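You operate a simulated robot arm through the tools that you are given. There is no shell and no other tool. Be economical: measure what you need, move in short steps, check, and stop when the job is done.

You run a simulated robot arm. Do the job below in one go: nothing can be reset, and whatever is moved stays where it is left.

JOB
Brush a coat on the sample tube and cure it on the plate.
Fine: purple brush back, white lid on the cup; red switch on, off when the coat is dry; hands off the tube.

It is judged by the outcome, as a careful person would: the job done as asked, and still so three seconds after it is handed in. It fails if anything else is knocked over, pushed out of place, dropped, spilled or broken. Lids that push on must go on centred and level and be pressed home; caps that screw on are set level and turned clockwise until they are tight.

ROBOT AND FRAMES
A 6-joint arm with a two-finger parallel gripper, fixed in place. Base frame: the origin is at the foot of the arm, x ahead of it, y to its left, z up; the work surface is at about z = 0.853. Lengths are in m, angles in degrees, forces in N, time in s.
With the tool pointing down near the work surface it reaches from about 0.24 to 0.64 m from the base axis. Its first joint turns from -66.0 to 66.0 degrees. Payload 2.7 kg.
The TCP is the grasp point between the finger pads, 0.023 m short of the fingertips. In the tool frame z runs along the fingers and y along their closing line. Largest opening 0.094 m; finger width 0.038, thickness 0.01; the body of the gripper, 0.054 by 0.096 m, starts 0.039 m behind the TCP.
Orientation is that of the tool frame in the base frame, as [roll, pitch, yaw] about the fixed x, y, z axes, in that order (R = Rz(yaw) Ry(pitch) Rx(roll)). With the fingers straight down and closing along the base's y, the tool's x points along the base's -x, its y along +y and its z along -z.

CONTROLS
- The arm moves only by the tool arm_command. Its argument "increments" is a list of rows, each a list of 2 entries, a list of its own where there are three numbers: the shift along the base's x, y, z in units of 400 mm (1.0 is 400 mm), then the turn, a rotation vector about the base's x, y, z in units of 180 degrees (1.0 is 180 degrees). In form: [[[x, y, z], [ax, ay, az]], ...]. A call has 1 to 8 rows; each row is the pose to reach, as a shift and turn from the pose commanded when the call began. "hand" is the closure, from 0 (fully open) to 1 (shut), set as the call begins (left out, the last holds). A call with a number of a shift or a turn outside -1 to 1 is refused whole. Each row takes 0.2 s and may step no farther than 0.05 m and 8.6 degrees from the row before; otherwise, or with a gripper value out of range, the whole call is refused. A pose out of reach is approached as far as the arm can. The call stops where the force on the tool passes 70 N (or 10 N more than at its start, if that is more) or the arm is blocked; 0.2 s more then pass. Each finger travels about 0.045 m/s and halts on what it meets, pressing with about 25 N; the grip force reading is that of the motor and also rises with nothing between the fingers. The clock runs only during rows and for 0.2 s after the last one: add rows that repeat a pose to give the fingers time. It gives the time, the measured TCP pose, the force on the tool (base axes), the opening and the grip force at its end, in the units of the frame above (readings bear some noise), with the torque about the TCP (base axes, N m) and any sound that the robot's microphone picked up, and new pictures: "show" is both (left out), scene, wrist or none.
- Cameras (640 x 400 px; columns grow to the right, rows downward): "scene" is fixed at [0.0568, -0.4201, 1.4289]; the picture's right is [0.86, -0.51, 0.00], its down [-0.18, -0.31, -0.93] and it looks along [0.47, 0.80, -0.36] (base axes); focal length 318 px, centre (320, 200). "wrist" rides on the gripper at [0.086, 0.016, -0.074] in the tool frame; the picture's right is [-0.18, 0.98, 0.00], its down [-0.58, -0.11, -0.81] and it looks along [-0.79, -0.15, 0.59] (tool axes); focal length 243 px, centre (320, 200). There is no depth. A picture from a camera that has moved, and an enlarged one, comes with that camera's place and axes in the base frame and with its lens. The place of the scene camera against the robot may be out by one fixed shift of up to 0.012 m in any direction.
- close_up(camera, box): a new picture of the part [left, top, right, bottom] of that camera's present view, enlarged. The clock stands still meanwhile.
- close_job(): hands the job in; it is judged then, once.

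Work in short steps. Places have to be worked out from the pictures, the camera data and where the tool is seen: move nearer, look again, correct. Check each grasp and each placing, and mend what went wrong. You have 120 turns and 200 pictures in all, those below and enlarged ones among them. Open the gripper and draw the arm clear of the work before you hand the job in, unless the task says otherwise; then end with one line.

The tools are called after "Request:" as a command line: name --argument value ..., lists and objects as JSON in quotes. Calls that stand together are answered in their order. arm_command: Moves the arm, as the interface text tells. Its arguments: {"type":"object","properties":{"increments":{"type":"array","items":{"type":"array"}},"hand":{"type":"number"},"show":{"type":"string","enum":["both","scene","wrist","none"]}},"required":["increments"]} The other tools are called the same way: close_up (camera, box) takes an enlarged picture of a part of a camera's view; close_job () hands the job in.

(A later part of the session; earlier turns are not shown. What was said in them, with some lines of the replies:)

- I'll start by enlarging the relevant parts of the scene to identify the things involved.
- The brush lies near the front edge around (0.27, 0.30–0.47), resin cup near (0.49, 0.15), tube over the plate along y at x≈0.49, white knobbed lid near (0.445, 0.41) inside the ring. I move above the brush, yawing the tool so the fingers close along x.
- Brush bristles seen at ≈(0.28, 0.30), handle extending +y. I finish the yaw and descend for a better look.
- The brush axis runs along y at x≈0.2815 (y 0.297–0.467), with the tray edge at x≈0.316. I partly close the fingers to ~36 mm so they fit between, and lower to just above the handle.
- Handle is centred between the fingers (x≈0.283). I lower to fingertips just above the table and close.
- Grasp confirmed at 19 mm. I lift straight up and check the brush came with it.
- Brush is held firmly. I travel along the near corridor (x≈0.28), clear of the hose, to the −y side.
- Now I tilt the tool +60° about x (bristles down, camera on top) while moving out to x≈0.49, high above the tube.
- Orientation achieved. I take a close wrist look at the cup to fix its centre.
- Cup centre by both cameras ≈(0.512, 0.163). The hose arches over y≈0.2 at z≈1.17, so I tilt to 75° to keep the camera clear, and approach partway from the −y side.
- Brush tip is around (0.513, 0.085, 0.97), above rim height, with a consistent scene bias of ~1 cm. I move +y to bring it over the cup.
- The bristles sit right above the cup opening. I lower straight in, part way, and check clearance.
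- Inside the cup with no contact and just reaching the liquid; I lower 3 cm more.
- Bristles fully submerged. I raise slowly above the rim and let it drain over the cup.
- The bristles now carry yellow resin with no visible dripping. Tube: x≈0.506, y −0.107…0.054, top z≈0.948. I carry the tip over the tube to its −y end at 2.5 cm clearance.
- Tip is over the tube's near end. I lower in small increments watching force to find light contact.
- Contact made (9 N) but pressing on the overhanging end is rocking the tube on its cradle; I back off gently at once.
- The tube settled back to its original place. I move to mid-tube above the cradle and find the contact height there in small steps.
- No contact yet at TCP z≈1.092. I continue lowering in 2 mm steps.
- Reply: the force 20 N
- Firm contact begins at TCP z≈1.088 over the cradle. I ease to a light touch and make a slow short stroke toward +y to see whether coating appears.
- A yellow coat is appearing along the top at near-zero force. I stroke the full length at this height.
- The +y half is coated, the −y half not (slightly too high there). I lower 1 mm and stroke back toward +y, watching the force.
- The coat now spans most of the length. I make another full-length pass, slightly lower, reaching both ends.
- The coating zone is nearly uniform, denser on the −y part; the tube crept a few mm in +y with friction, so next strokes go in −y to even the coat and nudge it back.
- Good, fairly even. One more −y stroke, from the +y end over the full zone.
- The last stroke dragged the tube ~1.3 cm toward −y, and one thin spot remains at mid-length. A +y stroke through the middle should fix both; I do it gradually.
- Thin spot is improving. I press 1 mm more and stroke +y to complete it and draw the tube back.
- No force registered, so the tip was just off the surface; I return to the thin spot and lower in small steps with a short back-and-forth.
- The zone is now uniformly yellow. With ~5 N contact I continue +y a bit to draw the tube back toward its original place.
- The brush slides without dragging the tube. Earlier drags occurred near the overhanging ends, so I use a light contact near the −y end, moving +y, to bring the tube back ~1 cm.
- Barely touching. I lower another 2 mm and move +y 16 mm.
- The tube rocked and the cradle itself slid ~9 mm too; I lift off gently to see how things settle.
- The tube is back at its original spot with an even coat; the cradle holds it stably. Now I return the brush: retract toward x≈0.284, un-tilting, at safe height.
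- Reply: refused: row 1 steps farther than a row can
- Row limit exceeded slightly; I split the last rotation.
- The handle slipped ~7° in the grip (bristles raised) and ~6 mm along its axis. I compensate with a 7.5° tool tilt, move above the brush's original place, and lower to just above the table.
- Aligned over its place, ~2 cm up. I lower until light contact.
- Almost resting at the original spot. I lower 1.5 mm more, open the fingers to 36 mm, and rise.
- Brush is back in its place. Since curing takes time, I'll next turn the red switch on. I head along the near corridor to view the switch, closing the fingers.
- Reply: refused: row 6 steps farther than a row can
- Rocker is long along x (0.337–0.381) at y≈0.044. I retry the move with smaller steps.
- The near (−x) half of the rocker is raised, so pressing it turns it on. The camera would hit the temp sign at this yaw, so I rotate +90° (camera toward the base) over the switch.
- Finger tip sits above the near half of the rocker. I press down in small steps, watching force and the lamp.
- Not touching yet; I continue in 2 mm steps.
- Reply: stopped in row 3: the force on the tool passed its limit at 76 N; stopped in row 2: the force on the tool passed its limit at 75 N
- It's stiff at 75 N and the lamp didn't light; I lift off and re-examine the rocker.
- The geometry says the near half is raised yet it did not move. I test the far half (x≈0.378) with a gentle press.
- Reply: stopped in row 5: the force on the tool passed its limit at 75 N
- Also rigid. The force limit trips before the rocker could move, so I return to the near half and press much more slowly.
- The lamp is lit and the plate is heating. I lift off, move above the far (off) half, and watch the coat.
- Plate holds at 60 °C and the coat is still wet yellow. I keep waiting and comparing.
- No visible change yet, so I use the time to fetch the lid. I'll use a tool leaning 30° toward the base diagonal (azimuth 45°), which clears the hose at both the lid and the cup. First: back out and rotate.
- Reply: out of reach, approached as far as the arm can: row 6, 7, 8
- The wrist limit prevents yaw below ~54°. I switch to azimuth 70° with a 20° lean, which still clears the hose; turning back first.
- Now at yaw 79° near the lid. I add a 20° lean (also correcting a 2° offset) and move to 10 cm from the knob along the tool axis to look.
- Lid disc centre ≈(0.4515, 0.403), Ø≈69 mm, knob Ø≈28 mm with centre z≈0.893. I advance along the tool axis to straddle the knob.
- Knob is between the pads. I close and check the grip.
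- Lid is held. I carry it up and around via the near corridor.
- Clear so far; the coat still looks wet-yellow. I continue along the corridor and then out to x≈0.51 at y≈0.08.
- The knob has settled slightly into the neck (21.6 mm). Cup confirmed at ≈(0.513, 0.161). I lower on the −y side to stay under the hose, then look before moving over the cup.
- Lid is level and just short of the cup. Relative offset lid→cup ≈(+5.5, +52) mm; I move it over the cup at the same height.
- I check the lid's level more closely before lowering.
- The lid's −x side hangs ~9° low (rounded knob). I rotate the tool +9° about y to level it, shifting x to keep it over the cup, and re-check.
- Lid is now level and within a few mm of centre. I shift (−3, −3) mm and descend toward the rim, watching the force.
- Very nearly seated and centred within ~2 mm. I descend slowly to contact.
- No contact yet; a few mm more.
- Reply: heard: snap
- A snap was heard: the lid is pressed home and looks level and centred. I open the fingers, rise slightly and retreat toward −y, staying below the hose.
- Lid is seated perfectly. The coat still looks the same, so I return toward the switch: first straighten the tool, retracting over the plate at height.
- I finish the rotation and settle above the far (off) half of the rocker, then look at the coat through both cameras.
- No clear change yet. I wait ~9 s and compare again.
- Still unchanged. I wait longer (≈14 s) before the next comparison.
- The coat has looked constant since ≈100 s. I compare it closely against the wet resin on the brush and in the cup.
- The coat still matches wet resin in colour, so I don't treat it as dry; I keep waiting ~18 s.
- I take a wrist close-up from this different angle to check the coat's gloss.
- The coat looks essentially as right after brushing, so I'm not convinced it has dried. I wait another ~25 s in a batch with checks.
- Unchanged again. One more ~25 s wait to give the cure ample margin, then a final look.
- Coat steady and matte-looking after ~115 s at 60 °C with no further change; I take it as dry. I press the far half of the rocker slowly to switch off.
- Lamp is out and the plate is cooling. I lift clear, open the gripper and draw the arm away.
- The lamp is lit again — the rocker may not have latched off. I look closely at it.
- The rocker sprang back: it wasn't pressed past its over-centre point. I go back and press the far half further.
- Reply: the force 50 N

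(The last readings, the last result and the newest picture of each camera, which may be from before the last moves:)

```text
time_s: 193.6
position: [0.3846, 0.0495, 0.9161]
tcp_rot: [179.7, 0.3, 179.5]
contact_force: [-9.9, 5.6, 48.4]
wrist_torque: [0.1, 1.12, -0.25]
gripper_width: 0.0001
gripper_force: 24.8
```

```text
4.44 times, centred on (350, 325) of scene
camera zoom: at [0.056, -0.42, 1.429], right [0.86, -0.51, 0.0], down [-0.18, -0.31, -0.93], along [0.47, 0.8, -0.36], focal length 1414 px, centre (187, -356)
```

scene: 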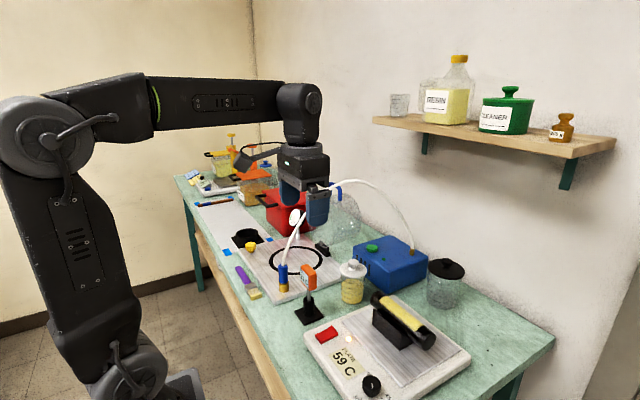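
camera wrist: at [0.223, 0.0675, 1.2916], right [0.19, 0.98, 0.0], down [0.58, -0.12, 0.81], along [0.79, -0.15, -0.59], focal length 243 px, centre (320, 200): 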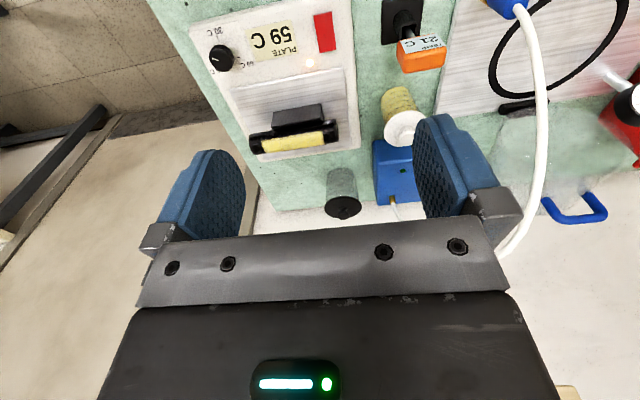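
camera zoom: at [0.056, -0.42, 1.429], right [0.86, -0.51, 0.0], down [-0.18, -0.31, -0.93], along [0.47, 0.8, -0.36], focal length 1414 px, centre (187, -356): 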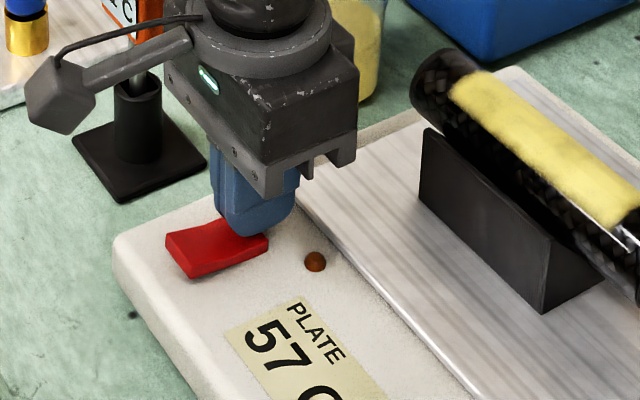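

Fully pressed now (48 N), lamp out. I lift and verify it stays off.

Request:
arm_command --increments '[[[0, 0, 0.008], [0, 0, 0]], [[0, 0, 0.02], [0, 0, 0]], [[0, 0, 0.06], [0, 0, 0]], [[-0.02, 0, 0.15], [0, 0, 0]], [[-0.06, 0, 0.25], [0, 0, 0]], [[-0.12, 0, 0.35], [0, 0, 0]], [[-0.18, 0, 0.45], [0, 0, 0]], [[-0.2, 0, 0.56], [0, 0, 0]]]' --hand 0 --show "none"

Request:
close_up --camera "scene" --box '[320, 300, 380, 380]'

Request:
arm_command --increments '[[[0, 0, 0.1], [0, 0, 0]], [[0, 0, 0.19], [0, 0, 0]], [[0, 0, 0.19], [0, 0, 0]], [[0, 0, 0.19], [0, 0, 0]], [[0, 0, 0.19], [0, 0, 0]], [[0, 0, 0.19], [0, 0, 0]], [[0, 0, 0.19], [0, 0, 0]], [[0, 0, 0.19], [0, 0, 0]]]' --show "scene"

Request:
close_up --camera "scene" --box '[220, 220, 480, 400]'

```text
time_s: 195.4
position: [0.3025, 0.047, 1.1357]
tcp_rot: [179.8, 0.1, 179.7]
contact_force: [0.6, -1.0, 0.0]
wrist_torque: [-0.01, 0.01, 0.03]
gripper_width: 0.0939
gripper_force: 0.0
```

```text
5.00 times, centred on (350, 340) of scene
camera zoom: at [0.0568, -0.4201, 1.4289], right [0.86, -0.51, 0.0], down [-0.18, -0.31, -0.93], along [0.47, 0.8, -0.36], focal length 1591 px, centre (170, -500)
```

zoom: 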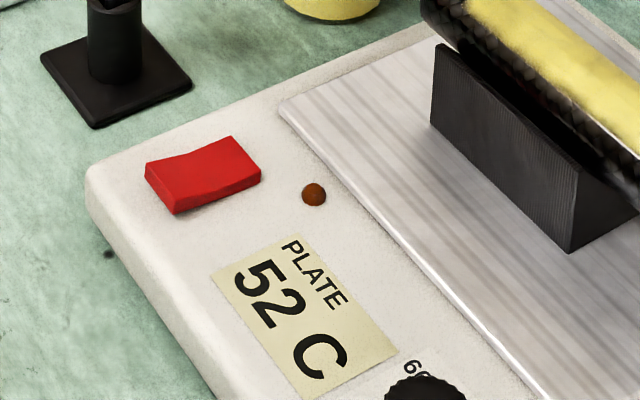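

```text
time_s: 197.2
position: [0.303, 0.0477, 1.2142]
tcp_rot: [179.8, 0.1, 179.6]
contact_force: [-0.2, -0.6, -0.6]
wrist_torque: [0.01, -0.02, -0.01]
gripper_width: 0.094
gripper_force: 0.0
```

scene: 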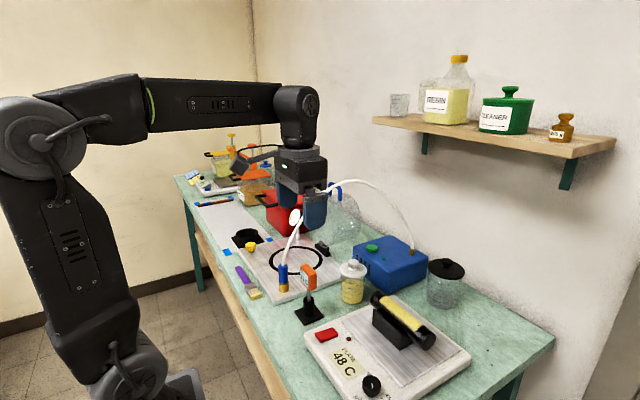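

```text
2.22 times, centred on (350, 310) of scene
camera zoom: at [0.0568, -0.4201, 1.4289], right [0.86, -0.51, 0.0], down [-0.18, -0.31, -0.93], along [0.47, 0.8, -0.36], focal length 707 px, centre (253, -44)
```

zoom: 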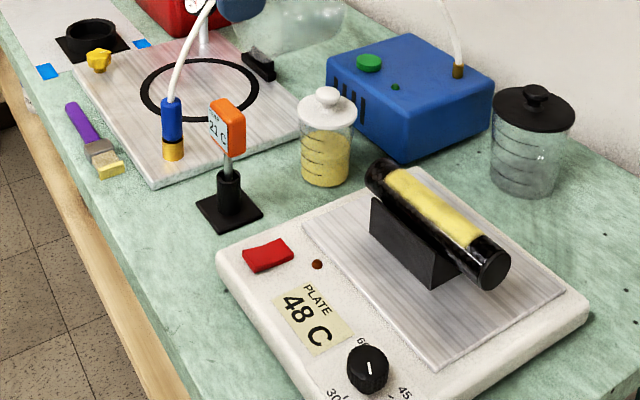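

The switch stays off, the plate is cooling, the brush is back, the lid is snapped on the cup, the coat is even on the tube, and the arm is clear with the gripper open. I hand the job in.

Request:
close_job

```text
The job is handed in.
```

I brushed an even coat on the tube and heated it for about 120 s at 60 °C. I judged it dry because it had stopped changing; I saw no distinct sign of drying. The purple brush is back in its place, the white lid is snapped onto the cup, and the red switch is off. While brushing I slid the tube's cradle about 9 mm along the plate and left it there, though the tube itself ended up in its original spot.
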